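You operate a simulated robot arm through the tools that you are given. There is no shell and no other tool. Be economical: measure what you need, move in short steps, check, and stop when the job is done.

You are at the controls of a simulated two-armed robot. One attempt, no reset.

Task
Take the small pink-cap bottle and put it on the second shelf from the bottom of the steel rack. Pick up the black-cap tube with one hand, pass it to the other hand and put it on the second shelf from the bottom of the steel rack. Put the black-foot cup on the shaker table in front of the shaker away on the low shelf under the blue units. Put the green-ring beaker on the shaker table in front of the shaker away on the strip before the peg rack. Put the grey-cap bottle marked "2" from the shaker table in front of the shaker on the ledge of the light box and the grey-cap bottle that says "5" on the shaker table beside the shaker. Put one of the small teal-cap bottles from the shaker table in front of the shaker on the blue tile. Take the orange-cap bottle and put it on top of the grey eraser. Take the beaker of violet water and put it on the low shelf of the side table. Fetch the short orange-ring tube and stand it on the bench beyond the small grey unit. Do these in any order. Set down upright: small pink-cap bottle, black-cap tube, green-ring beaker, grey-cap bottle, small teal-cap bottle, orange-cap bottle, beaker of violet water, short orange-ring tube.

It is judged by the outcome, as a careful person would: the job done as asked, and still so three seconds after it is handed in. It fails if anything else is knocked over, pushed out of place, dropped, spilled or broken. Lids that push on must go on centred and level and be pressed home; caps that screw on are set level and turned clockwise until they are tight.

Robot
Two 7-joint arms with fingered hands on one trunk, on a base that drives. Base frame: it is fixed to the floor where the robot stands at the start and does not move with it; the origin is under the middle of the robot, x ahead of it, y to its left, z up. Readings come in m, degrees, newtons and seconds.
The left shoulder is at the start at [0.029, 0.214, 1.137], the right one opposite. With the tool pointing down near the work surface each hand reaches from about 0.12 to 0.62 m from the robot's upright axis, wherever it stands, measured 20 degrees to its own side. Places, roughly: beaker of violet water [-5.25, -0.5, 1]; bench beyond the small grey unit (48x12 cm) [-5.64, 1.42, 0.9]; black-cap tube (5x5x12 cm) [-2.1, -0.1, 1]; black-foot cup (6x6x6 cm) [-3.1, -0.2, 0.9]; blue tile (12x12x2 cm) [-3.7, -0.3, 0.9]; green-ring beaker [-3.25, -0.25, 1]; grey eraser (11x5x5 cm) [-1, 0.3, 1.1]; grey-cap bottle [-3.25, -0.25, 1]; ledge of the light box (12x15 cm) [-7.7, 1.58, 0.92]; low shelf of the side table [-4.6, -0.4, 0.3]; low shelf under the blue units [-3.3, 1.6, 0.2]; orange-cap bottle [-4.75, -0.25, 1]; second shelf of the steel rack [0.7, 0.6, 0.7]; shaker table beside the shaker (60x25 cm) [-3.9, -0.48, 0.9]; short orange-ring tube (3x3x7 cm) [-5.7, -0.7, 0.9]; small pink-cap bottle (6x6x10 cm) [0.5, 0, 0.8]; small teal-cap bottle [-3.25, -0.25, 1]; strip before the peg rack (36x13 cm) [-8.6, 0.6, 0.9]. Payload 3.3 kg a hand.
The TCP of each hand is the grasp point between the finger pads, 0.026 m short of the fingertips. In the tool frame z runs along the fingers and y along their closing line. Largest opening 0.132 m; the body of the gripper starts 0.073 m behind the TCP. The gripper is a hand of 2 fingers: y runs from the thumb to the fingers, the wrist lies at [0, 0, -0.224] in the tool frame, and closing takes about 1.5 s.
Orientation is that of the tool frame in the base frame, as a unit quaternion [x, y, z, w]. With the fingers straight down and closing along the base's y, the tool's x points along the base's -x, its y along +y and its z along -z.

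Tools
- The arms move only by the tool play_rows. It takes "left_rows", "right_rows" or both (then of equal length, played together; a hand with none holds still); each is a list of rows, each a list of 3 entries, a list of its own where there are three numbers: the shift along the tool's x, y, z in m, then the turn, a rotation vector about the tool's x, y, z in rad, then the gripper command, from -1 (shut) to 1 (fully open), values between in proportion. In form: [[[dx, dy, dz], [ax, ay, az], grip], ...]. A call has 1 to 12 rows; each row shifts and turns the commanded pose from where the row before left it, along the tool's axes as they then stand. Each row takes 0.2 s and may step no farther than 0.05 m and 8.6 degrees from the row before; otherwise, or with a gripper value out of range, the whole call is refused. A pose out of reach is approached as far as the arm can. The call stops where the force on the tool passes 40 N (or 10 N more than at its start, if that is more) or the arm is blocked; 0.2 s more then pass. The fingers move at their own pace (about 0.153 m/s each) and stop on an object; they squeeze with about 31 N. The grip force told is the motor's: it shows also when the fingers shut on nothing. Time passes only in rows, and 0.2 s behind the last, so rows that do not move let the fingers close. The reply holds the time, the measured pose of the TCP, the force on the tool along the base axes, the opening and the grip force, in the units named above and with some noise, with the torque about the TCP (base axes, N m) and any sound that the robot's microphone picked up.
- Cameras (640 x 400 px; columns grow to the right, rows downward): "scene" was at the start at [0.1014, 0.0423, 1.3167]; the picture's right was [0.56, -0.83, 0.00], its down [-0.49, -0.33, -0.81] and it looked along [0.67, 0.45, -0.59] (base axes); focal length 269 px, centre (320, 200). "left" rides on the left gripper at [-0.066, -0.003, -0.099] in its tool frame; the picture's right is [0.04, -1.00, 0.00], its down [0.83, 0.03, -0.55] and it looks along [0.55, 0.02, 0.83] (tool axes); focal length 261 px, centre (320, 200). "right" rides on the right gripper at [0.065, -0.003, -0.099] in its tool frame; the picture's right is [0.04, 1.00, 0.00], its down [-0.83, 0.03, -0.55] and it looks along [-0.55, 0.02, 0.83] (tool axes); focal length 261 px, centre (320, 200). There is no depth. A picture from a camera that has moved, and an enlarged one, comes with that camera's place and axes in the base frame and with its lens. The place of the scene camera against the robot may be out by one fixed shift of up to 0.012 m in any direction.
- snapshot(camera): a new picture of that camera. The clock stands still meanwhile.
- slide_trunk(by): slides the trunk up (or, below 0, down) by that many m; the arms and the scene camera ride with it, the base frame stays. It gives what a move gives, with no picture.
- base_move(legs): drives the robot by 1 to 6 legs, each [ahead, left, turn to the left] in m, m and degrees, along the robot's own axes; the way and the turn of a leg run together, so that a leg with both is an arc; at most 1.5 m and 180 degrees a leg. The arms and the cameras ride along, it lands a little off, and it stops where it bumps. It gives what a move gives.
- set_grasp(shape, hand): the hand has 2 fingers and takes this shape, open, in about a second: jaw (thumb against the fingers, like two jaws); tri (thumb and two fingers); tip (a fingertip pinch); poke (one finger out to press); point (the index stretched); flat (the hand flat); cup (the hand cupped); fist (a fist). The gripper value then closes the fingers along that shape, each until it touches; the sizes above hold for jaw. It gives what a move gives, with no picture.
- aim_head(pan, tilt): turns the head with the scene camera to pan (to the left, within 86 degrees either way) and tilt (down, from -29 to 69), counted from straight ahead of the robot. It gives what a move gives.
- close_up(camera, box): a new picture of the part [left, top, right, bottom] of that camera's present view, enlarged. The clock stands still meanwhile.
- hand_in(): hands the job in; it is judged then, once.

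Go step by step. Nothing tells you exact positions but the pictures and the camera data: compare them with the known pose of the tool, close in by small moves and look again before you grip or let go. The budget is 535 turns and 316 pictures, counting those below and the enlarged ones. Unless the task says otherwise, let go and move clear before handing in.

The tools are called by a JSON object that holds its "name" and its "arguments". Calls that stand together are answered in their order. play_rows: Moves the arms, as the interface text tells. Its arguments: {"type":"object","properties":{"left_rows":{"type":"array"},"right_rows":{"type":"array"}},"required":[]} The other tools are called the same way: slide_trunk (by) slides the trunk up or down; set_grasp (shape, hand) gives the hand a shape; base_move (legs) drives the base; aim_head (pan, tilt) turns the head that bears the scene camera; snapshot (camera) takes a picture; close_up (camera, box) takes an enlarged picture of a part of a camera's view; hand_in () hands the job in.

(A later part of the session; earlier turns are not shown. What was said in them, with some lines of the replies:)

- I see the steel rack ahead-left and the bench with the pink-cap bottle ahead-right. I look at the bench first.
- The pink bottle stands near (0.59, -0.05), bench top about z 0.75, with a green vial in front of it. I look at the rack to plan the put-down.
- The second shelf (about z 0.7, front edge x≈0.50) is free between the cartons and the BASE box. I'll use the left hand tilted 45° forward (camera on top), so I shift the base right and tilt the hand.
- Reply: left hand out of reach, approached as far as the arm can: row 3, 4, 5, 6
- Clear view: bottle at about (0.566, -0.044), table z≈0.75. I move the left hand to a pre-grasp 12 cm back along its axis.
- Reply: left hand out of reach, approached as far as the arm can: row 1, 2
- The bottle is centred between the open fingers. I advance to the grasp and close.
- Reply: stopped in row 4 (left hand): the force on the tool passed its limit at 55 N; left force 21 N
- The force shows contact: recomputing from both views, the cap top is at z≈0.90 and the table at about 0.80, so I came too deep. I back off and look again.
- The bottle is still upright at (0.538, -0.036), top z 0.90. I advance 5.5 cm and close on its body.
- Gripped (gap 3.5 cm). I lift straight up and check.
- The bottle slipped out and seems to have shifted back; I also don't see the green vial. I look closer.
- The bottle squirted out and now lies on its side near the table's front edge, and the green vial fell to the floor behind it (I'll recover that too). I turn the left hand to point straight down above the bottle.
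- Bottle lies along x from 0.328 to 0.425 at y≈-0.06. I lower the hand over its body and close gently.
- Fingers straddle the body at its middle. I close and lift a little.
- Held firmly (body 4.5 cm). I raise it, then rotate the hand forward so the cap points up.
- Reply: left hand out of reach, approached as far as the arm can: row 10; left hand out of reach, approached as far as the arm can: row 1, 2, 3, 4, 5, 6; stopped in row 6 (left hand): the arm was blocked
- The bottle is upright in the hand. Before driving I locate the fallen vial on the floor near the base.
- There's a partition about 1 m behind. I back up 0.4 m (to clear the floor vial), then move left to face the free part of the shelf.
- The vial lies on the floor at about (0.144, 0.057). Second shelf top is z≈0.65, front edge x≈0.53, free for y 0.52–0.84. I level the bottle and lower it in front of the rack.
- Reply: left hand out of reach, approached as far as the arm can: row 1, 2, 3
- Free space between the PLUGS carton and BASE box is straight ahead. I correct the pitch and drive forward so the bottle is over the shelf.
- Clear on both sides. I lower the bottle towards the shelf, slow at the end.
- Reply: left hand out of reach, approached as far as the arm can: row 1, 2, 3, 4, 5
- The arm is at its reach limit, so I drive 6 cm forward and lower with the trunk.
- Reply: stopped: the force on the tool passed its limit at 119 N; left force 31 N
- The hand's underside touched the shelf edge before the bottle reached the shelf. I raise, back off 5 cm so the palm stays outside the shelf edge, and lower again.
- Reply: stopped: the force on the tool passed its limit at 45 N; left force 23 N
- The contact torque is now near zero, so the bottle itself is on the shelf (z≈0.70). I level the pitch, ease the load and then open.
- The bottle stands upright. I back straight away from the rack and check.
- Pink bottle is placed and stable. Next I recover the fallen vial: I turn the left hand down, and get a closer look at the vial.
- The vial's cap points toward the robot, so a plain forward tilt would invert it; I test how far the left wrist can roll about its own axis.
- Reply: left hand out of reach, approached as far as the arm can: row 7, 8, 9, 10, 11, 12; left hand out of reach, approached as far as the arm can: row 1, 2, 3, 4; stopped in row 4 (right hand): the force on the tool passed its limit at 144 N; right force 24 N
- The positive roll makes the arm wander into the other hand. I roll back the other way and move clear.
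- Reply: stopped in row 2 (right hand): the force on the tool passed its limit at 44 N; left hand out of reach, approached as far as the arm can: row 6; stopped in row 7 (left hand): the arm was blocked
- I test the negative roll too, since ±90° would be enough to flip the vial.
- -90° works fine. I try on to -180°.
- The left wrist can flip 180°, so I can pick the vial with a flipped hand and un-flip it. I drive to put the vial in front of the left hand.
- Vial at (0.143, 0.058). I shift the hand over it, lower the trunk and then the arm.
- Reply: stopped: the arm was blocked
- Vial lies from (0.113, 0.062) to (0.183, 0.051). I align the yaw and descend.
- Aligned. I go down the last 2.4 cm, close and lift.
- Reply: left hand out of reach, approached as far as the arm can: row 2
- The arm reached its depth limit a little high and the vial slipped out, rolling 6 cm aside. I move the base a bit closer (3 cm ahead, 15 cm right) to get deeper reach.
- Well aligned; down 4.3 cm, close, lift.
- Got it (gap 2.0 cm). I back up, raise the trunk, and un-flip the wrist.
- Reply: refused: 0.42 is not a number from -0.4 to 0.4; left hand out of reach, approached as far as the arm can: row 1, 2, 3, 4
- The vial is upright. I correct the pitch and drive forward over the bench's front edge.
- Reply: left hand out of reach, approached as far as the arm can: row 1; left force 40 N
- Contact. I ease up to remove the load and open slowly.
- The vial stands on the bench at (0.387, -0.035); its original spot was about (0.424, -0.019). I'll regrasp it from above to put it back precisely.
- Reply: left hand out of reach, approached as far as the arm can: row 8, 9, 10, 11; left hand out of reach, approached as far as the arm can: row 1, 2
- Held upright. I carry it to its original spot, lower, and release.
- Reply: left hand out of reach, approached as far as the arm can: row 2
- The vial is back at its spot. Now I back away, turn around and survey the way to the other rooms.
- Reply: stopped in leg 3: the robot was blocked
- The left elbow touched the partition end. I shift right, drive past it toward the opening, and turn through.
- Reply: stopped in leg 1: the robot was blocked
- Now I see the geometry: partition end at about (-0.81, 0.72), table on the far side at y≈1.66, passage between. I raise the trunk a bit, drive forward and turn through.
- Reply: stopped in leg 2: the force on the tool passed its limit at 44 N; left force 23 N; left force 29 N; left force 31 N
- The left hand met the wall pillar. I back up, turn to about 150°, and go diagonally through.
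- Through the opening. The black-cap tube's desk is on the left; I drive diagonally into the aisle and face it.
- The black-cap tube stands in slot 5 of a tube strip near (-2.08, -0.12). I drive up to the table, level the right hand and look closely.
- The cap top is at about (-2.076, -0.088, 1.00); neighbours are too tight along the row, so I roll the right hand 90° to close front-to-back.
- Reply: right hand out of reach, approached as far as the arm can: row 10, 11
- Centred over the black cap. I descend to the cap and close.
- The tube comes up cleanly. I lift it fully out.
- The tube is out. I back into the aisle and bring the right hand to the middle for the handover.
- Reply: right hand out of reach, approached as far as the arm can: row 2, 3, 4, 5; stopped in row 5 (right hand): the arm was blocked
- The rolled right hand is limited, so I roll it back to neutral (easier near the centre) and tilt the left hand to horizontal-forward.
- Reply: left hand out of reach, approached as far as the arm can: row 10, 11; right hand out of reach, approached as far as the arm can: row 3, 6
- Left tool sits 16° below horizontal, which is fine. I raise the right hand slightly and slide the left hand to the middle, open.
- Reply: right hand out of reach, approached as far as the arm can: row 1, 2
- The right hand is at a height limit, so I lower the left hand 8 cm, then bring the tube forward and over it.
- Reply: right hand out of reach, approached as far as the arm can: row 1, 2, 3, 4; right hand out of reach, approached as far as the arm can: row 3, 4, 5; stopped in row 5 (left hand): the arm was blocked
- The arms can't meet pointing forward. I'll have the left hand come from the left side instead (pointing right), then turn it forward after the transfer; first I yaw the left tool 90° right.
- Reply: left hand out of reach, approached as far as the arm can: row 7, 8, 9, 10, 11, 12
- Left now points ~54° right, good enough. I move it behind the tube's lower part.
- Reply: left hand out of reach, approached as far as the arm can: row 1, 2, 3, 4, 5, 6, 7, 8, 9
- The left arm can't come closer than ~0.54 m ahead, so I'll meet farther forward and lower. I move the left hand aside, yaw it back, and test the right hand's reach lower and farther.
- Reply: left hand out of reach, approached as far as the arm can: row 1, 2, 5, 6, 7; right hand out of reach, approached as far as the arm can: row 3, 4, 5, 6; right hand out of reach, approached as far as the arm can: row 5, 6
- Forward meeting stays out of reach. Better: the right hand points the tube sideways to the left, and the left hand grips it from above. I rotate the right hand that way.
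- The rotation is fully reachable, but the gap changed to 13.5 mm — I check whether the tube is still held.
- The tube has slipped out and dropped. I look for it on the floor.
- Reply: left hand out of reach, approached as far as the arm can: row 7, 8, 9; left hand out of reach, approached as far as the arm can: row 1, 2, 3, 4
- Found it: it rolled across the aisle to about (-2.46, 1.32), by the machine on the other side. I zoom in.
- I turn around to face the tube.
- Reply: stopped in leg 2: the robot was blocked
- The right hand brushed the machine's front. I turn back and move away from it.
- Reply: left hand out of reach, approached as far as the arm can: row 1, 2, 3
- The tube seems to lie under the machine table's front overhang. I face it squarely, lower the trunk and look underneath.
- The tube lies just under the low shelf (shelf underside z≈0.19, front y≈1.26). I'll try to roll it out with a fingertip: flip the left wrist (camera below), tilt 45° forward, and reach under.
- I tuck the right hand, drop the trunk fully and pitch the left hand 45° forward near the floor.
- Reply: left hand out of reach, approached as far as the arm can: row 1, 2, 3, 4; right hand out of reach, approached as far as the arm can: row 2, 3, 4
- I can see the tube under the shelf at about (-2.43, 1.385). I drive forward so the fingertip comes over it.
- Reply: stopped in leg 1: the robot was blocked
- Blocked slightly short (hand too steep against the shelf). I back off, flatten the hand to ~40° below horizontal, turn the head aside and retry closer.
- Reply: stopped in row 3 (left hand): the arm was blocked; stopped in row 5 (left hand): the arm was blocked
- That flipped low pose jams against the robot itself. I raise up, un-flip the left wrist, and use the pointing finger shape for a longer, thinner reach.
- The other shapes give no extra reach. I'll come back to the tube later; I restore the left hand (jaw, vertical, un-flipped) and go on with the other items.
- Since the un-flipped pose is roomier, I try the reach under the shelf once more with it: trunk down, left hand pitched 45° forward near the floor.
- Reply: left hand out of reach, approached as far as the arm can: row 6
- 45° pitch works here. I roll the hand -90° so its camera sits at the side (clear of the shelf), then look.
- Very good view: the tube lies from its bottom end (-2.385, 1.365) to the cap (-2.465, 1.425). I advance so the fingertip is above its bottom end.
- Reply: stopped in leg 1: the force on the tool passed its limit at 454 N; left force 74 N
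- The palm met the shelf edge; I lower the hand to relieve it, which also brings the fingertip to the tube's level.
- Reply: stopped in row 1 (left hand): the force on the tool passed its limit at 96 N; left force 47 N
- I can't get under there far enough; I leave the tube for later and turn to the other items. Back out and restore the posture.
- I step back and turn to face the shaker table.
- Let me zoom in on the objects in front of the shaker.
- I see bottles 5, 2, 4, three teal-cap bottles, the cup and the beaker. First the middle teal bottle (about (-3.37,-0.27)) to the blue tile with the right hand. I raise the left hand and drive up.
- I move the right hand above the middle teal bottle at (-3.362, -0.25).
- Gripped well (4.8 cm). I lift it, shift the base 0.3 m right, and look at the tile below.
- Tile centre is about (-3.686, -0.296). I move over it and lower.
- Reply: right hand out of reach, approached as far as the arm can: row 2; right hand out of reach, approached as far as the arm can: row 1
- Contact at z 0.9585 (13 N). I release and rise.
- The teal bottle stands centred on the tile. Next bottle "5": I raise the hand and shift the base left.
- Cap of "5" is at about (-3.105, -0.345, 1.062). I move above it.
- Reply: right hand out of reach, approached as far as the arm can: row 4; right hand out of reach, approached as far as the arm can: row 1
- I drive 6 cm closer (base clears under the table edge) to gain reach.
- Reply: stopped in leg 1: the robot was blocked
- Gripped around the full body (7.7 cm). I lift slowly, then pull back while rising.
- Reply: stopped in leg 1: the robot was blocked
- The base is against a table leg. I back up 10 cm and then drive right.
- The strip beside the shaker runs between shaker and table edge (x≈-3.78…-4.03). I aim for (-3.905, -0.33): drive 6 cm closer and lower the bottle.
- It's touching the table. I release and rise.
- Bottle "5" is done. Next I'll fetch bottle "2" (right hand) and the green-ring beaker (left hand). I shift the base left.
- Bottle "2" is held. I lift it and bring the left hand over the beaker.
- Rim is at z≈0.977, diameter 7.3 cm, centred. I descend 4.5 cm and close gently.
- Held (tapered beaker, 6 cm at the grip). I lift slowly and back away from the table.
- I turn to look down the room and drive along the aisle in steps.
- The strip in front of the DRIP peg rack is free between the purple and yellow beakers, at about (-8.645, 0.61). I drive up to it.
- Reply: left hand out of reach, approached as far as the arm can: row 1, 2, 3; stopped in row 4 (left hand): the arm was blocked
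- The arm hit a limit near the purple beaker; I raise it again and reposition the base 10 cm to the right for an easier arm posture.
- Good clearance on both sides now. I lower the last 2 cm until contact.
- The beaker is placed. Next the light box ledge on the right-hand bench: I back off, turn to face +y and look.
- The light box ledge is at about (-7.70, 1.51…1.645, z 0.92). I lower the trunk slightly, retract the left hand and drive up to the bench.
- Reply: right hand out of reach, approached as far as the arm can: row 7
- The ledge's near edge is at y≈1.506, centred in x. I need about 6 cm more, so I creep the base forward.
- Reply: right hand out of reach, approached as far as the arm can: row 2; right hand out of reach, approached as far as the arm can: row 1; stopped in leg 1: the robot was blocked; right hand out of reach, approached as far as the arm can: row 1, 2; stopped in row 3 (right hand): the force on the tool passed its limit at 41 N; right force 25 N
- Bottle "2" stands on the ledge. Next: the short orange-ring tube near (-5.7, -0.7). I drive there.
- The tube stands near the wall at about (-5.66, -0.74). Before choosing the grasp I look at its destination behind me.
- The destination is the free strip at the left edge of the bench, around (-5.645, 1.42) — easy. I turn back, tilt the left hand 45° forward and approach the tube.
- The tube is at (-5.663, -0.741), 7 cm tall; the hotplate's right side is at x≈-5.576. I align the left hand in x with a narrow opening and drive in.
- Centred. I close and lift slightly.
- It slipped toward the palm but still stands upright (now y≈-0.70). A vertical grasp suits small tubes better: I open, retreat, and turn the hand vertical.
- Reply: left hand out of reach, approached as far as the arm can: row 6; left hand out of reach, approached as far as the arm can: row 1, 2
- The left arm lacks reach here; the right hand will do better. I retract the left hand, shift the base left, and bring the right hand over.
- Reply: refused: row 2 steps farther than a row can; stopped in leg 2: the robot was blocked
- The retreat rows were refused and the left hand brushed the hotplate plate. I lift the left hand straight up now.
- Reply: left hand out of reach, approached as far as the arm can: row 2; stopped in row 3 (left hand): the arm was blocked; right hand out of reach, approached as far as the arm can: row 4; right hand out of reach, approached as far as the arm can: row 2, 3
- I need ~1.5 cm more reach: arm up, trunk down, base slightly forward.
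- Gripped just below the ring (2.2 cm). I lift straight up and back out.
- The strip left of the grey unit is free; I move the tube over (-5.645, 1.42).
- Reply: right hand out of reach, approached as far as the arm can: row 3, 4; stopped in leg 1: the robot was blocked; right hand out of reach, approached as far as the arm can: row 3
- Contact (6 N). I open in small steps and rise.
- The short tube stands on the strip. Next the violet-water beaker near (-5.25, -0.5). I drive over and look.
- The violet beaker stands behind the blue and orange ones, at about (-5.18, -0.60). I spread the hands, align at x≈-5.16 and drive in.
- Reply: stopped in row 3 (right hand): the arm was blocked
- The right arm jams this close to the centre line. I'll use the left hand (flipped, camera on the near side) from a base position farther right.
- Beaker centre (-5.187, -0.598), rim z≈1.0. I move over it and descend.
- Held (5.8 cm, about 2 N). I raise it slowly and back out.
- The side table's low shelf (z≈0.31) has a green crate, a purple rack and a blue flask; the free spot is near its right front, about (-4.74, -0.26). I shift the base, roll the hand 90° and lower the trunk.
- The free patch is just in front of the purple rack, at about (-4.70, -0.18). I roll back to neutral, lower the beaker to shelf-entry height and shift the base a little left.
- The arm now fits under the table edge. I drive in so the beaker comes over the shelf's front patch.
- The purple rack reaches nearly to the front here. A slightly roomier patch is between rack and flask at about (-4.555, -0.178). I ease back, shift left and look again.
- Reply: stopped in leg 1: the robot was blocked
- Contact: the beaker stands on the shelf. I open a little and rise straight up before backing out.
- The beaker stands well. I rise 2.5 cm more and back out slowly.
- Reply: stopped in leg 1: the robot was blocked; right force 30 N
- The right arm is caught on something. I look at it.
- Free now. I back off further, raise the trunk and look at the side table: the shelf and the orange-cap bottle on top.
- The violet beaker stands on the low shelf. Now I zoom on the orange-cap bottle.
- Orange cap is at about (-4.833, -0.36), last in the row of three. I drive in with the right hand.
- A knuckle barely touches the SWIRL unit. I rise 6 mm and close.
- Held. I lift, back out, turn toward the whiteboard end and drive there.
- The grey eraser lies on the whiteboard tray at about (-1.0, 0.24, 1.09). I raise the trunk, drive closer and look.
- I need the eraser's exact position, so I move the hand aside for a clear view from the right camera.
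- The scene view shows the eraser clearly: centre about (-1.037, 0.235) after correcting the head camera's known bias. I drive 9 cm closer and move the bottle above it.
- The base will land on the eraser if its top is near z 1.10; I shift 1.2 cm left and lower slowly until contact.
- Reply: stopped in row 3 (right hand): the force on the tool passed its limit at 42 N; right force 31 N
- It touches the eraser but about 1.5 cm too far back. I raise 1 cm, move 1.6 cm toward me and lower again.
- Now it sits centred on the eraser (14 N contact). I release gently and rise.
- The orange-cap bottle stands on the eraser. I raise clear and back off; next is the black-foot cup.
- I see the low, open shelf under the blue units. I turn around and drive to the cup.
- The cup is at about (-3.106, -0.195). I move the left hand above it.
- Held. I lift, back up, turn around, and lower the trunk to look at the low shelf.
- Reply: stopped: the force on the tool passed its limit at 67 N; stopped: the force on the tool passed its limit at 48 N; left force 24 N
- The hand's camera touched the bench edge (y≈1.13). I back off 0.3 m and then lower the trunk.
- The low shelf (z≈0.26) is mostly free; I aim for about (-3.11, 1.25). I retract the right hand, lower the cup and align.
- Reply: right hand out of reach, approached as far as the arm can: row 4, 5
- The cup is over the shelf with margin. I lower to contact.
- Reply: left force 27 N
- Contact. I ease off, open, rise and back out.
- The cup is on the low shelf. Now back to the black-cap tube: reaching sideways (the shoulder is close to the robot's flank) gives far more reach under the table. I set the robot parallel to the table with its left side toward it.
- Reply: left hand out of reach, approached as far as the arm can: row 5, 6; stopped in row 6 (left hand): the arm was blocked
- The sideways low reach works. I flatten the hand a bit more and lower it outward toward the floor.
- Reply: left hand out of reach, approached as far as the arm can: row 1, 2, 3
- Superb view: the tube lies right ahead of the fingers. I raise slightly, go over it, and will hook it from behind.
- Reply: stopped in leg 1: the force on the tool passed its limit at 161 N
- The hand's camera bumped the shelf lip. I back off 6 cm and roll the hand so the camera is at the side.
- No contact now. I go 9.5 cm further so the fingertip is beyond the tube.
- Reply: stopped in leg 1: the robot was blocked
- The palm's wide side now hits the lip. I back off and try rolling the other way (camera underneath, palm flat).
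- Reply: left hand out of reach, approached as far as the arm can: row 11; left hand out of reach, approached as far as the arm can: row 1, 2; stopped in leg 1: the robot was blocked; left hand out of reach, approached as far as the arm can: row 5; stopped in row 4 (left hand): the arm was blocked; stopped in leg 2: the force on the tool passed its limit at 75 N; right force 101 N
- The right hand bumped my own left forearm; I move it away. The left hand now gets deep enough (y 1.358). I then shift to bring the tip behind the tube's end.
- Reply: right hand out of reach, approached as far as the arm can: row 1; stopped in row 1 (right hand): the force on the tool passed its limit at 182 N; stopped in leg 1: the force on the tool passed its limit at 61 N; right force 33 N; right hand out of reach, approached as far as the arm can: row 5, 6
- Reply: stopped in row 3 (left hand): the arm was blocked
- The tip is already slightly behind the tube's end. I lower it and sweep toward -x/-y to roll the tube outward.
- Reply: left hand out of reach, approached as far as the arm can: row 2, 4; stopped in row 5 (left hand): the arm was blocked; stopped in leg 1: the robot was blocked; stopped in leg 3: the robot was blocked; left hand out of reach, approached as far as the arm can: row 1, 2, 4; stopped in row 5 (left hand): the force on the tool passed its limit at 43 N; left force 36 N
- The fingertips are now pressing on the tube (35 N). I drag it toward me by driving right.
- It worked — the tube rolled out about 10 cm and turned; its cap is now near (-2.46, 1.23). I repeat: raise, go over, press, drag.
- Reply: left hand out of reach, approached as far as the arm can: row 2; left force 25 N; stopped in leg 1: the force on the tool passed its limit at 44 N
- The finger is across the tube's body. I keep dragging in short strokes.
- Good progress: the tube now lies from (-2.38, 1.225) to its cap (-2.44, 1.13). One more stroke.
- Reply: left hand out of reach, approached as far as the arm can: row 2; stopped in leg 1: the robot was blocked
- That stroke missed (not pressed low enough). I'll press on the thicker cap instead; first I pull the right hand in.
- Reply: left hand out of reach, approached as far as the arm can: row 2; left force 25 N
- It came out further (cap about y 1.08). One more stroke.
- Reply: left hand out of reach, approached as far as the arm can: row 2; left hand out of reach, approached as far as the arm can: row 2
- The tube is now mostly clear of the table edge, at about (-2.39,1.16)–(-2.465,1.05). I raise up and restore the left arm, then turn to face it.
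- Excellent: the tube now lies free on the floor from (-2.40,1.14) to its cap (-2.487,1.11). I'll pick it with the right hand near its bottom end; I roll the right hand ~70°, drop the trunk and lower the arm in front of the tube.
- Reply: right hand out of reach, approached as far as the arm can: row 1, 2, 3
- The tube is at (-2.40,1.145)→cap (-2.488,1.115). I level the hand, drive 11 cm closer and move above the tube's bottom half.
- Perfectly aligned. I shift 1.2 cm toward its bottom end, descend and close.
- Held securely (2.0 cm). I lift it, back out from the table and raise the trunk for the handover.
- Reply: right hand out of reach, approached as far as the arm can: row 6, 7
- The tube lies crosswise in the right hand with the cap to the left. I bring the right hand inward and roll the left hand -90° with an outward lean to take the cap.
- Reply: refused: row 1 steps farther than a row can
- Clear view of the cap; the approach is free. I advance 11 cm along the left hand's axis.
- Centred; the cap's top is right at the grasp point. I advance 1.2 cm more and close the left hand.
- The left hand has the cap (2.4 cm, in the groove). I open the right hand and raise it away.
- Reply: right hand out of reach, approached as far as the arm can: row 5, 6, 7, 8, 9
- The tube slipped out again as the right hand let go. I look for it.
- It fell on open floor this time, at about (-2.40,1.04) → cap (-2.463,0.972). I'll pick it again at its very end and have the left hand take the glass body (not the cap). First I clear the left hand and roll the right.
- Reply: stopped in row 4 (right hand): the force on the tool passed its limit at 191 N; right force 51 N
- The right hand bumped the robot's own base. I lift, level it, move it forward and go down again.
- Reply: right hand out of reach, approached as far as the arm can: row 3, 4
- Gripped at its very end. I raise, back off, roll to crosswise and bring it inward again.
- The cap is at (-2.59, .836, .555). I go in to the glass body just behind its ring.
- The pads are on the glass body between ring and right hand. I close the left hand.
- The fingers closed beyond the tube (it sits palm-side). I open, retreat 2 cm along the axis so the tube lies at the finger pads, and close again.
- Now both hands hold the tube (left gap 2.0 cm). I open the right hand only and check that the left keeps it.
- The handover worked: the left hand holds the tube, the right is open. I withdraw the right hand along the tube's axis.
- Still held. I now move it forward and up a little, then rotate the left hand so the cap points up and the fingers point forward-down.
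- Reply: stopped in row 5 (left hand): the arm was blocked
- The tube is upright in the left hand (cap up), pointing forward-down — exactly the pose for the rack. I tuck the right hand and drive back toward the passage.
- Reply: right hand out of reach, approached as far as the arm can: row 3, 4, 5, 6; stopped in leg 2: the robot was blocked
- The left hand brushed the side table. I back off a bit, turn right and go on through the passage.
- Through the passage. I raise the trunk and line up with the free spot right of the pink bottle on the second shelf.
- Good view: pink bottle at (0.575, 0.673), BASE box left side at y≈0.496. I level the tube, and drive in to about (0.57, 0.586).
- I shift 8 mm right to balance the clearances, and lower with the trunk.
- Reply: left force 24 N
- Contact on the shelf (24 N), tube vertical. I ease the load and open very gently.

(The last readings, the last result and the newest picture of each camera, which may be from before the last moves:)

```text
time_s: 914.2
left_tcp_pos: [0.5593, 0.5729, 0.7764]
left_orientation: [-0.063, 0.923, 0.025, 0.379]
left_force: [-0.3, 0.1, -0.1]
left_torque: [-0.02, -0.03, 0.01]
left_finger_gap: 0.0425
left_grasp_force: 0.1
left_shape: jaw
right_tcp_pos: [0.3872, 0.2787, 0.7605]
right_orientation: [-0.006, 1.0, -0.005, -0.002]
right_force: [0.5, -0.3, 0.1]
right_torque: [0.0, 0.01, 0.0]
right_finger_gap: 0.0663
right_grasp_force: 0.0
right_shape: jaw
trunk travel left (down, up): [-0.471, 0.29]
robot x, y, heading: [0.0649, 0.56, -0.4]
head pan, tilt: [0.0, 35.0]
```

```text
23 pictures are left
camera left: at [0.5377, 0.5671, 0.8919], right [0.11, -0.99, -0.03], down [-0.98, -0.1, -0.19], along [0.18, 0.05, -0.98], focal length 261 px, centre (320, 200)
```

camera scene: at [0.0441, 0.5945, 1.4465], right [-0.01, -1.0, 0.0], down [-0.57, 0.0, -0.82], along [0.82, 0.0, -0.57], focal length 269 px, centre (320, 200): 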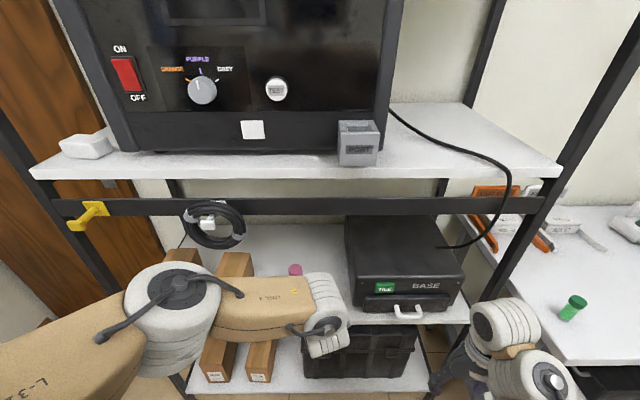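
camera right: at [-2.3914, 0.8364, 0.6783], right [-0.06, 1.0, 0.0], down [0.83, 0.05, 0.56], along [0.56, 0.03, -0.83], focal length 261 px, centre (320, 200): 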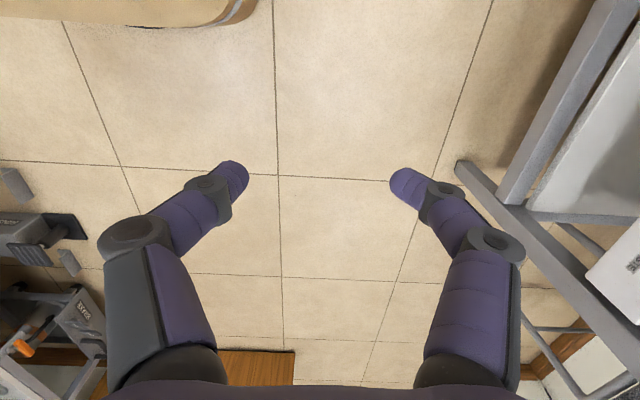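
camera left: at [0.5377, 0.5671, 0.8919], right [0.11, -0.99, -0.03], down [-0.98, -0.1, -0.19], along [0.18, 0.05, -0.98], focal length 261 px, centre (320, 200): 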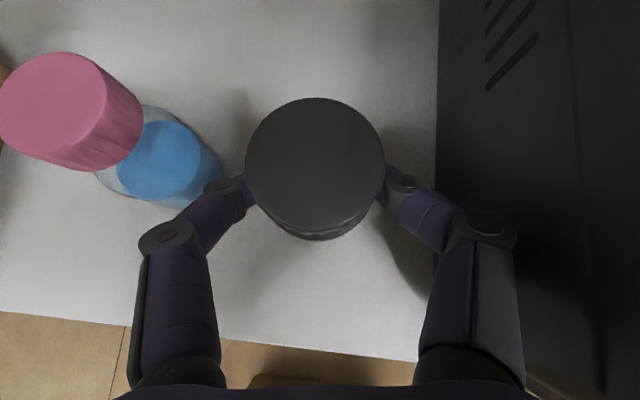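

It stands. I open a little more and back straight out with the base.

{"name": "play_rows", "arguments": {"left_rows": [[[0, 0, 0], [0, 0, 0], -0.28], [[0, 0, 0], [0, 0, 0], -0.22], [[0, 0, 0], [0, 0, 0], -0.22]]}}

{"name": "base_move", "arguments": {"legs": [[-0.12, 0, 0]]}}

{"name": "snapshot", "arguments": {"camera": "left"}}

```text
time_s: 915.0
left_tcp_pos: [0.5596, 0.5734, 0.7758]
left_orientation: [-0.063, 0.924, 0.024, 0.377]
left_force: [0.3, 0.6, 0.0]
left_torque: [0.01, 0.02, 0.01]
left_finger_gap: 0.0509
left_grasp_force: 0.1
left_shape: jaw
right_tcp_pos: [0.3873, 0.2792, 0.7605]
right_orientation: [-0.005, 1.0, -0.006, -0.002]
right_force: [-0.1, 0.4, 0.8]
right_torque: [0.0, -0.02, 0.0]
right_finger_gap: 0.0663
right_grasp_force: 0.0
right_shape: jaw
trunk travel left (down, up): [-0.471, 0.29]
robot x, y, heading: [0.0647, 0.5575, -0.5]
head pan, tilt: [0.0, 35.0]
```

```text
time_s: 916.2
left_tcp_pos: [0.4377, 0.5742, 0.7752]
left_orientation: [-0.064, 0.923, 0.025, 0.379]
left_force: [1.2, -0.1, -0.1]
left_torque: [0.02, -0.03, 0.01]
left_finger_gap: 0.0511
left_grasp_force: 0.0
left_shape: jaw
right_tcp_pos: [0.2648, 0.2796, 0.7609]
right_orientation: [-0.007, 1.0, -0.006, -0.001]
right_force: [-0.4, 0.0, -0.6]
right_torque: [0.03, -0.03, 0.03]
right_finger_gap: 0.0665
right_grasp_force: 0.0
right_shape: jaw
trunk travel left (down, up): [-0.471, 0.29]
robot x, y, heading: [-0.0548, 0.5546, -0.1]
head pan, tilt: [0.0, 35.0]
```

```text
22 pictures are left
camera left: at [0.4155, 0.5686, 0.8925], right [0.11, -0.99, -0.03], down [-0.98, -0.1, -0.19], along [0.19, 0.05, -0.98], focal length 261 px, centre (320, 200)
```

left: 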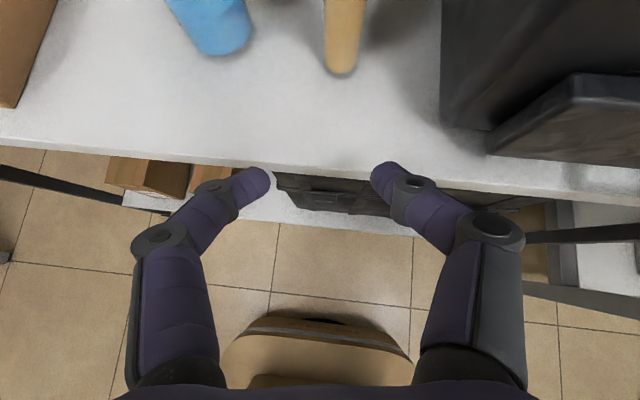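

The tube stands on its own beside the pink bottle. I back away fully and check the rack and the bench vial.

{"name": "base_move", "arguments": {"legs": [[-0.35, 0, 0]]}}

{"name": "snapshot", "arguments": {"camera": "left"}}

{"name": "aim_head", "arguments": {"pan": -10, "tilt": 28}}

{"name": "snapshot", "arguments": {"camera": "scene"}}

```text
time_s: 918.4
left_tcp_pos: [0.0939, 0.5765, 0.7762]
left_orientation: [-0.067, 0.923, 0.026, 0.378]
left_force: [-0.3, -0.4, 0.0]
left_torque: [0.01, -0.02, -0.01]
left_finger_gap: 0.051
left_grasp_force: 0.0
left_shape: jaw
right_tcp_pos: [-0.0772, 0.2819, 0.7617]
right_orientation: [-0.01, 1.0, -0.006, -0.001]
right_force: [-0.4, -0.9, 0.2]
right_torque: [0.01, -0.04, -0.01]
right_finger_gap: 0.0662
right_grasp_force: 0.0
right_shape: jaw
trunk travel left (down, up): [-0.471, 0.29]
robot x, y, heading: [-0.404, 0.5541, 0.4]
head pan, tilt: [0.0, 35.0]
```

```text
21 pictures are left
camera left: at [0.0711, 0.5711, 0.8922], right [0.11, -0.99, -0.03], down [-0.98, -0.11, -0.19], along [0.19, 0.05, -0.98], focal length 261 px, centre (320, 200)
```

left: 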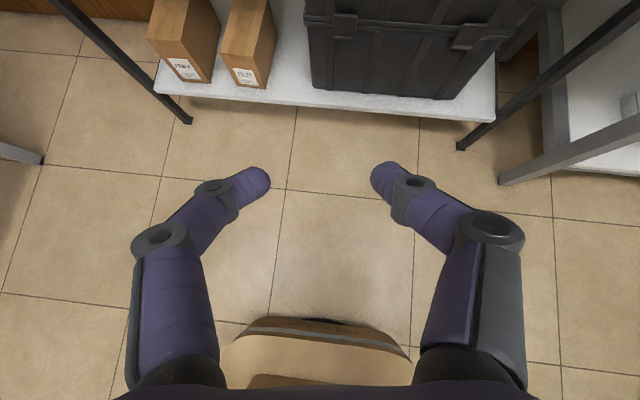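

```text
time_s: 919.2
left_tcp_pos: [0.093, 0.5779, 0.7756]
left_orientation: [-0.067, 0.923, 0.026, 0.378]
left_force: [-0.3, 0.1, 0.5]
left_torque: [-0.01, -0.02, 0.01]
left_finger_gap: 0.0511
left_grasp_force: 0.1
left_shape: jaw
right_tcp_pos: [-0.0765, 0.2826, 0.7604]
right_orientation: [-0.01, 1.0, -0.006, -0.001]
right_force: [-0.9, 0.4, 0.0]
right_torque: [0.01, -0.04, -0.02]
right_finger_gap: 0.0664
right_grasp_force: 0.1
right_shape: jaw
trunk travel left (down, up): [-0.471, 0.29]
robot x, y, heading: [-0.3989, 0.5544, 0.2]
head pan, tilt: [-10.0, 28.0]
```

```text
20 pictures are left
camera scene: at [-0.2886, 0.534, 1.3822], right [-0.17, -0.99, 0.0], down [-0.46, 0.08, -0.88], along [0.87, -0.15, -0.47], focal length 269 px, centre (320, 200)
```

scene: 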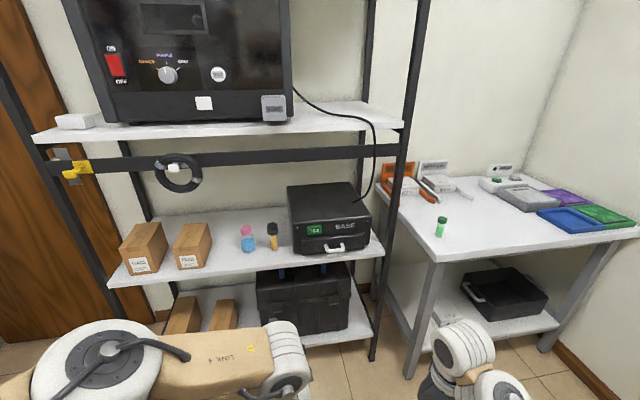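

Both the pink-cap bottle and the black-cap tube stand upright on the second shelf and the bench vial is in its place. All the items are set down and the hands are clear, so I hand in.

{"name": "hand_in", "arguments": {}}

```text
The job is handed in.
```

I set down all ten items where you asked, and every one looked upright when I last checked it, but three items fell during the work and were picked up again.

- **Green vial (not part of the job):** my first grip on the pink-cap bottle slipped and knocked the vial off the bench onto the floor. I put it back upright within about a centimetre of where it stood.
- **Pink-cap bottle:** that same slip tipped it over on the bench. It now stands upright on the rack's second shelf.
- **Black-cap tube:** it fell from my hands twice, once rolling under the machine table. I recovered it and passed it from the right hand to the left. It now stands on the second shelf beside the pink-cap bottle.

The arms also bumped a few fixed things, including the machine front, the hotplate and some table edges. I saw nothing shifted, but I did not re-check each one.
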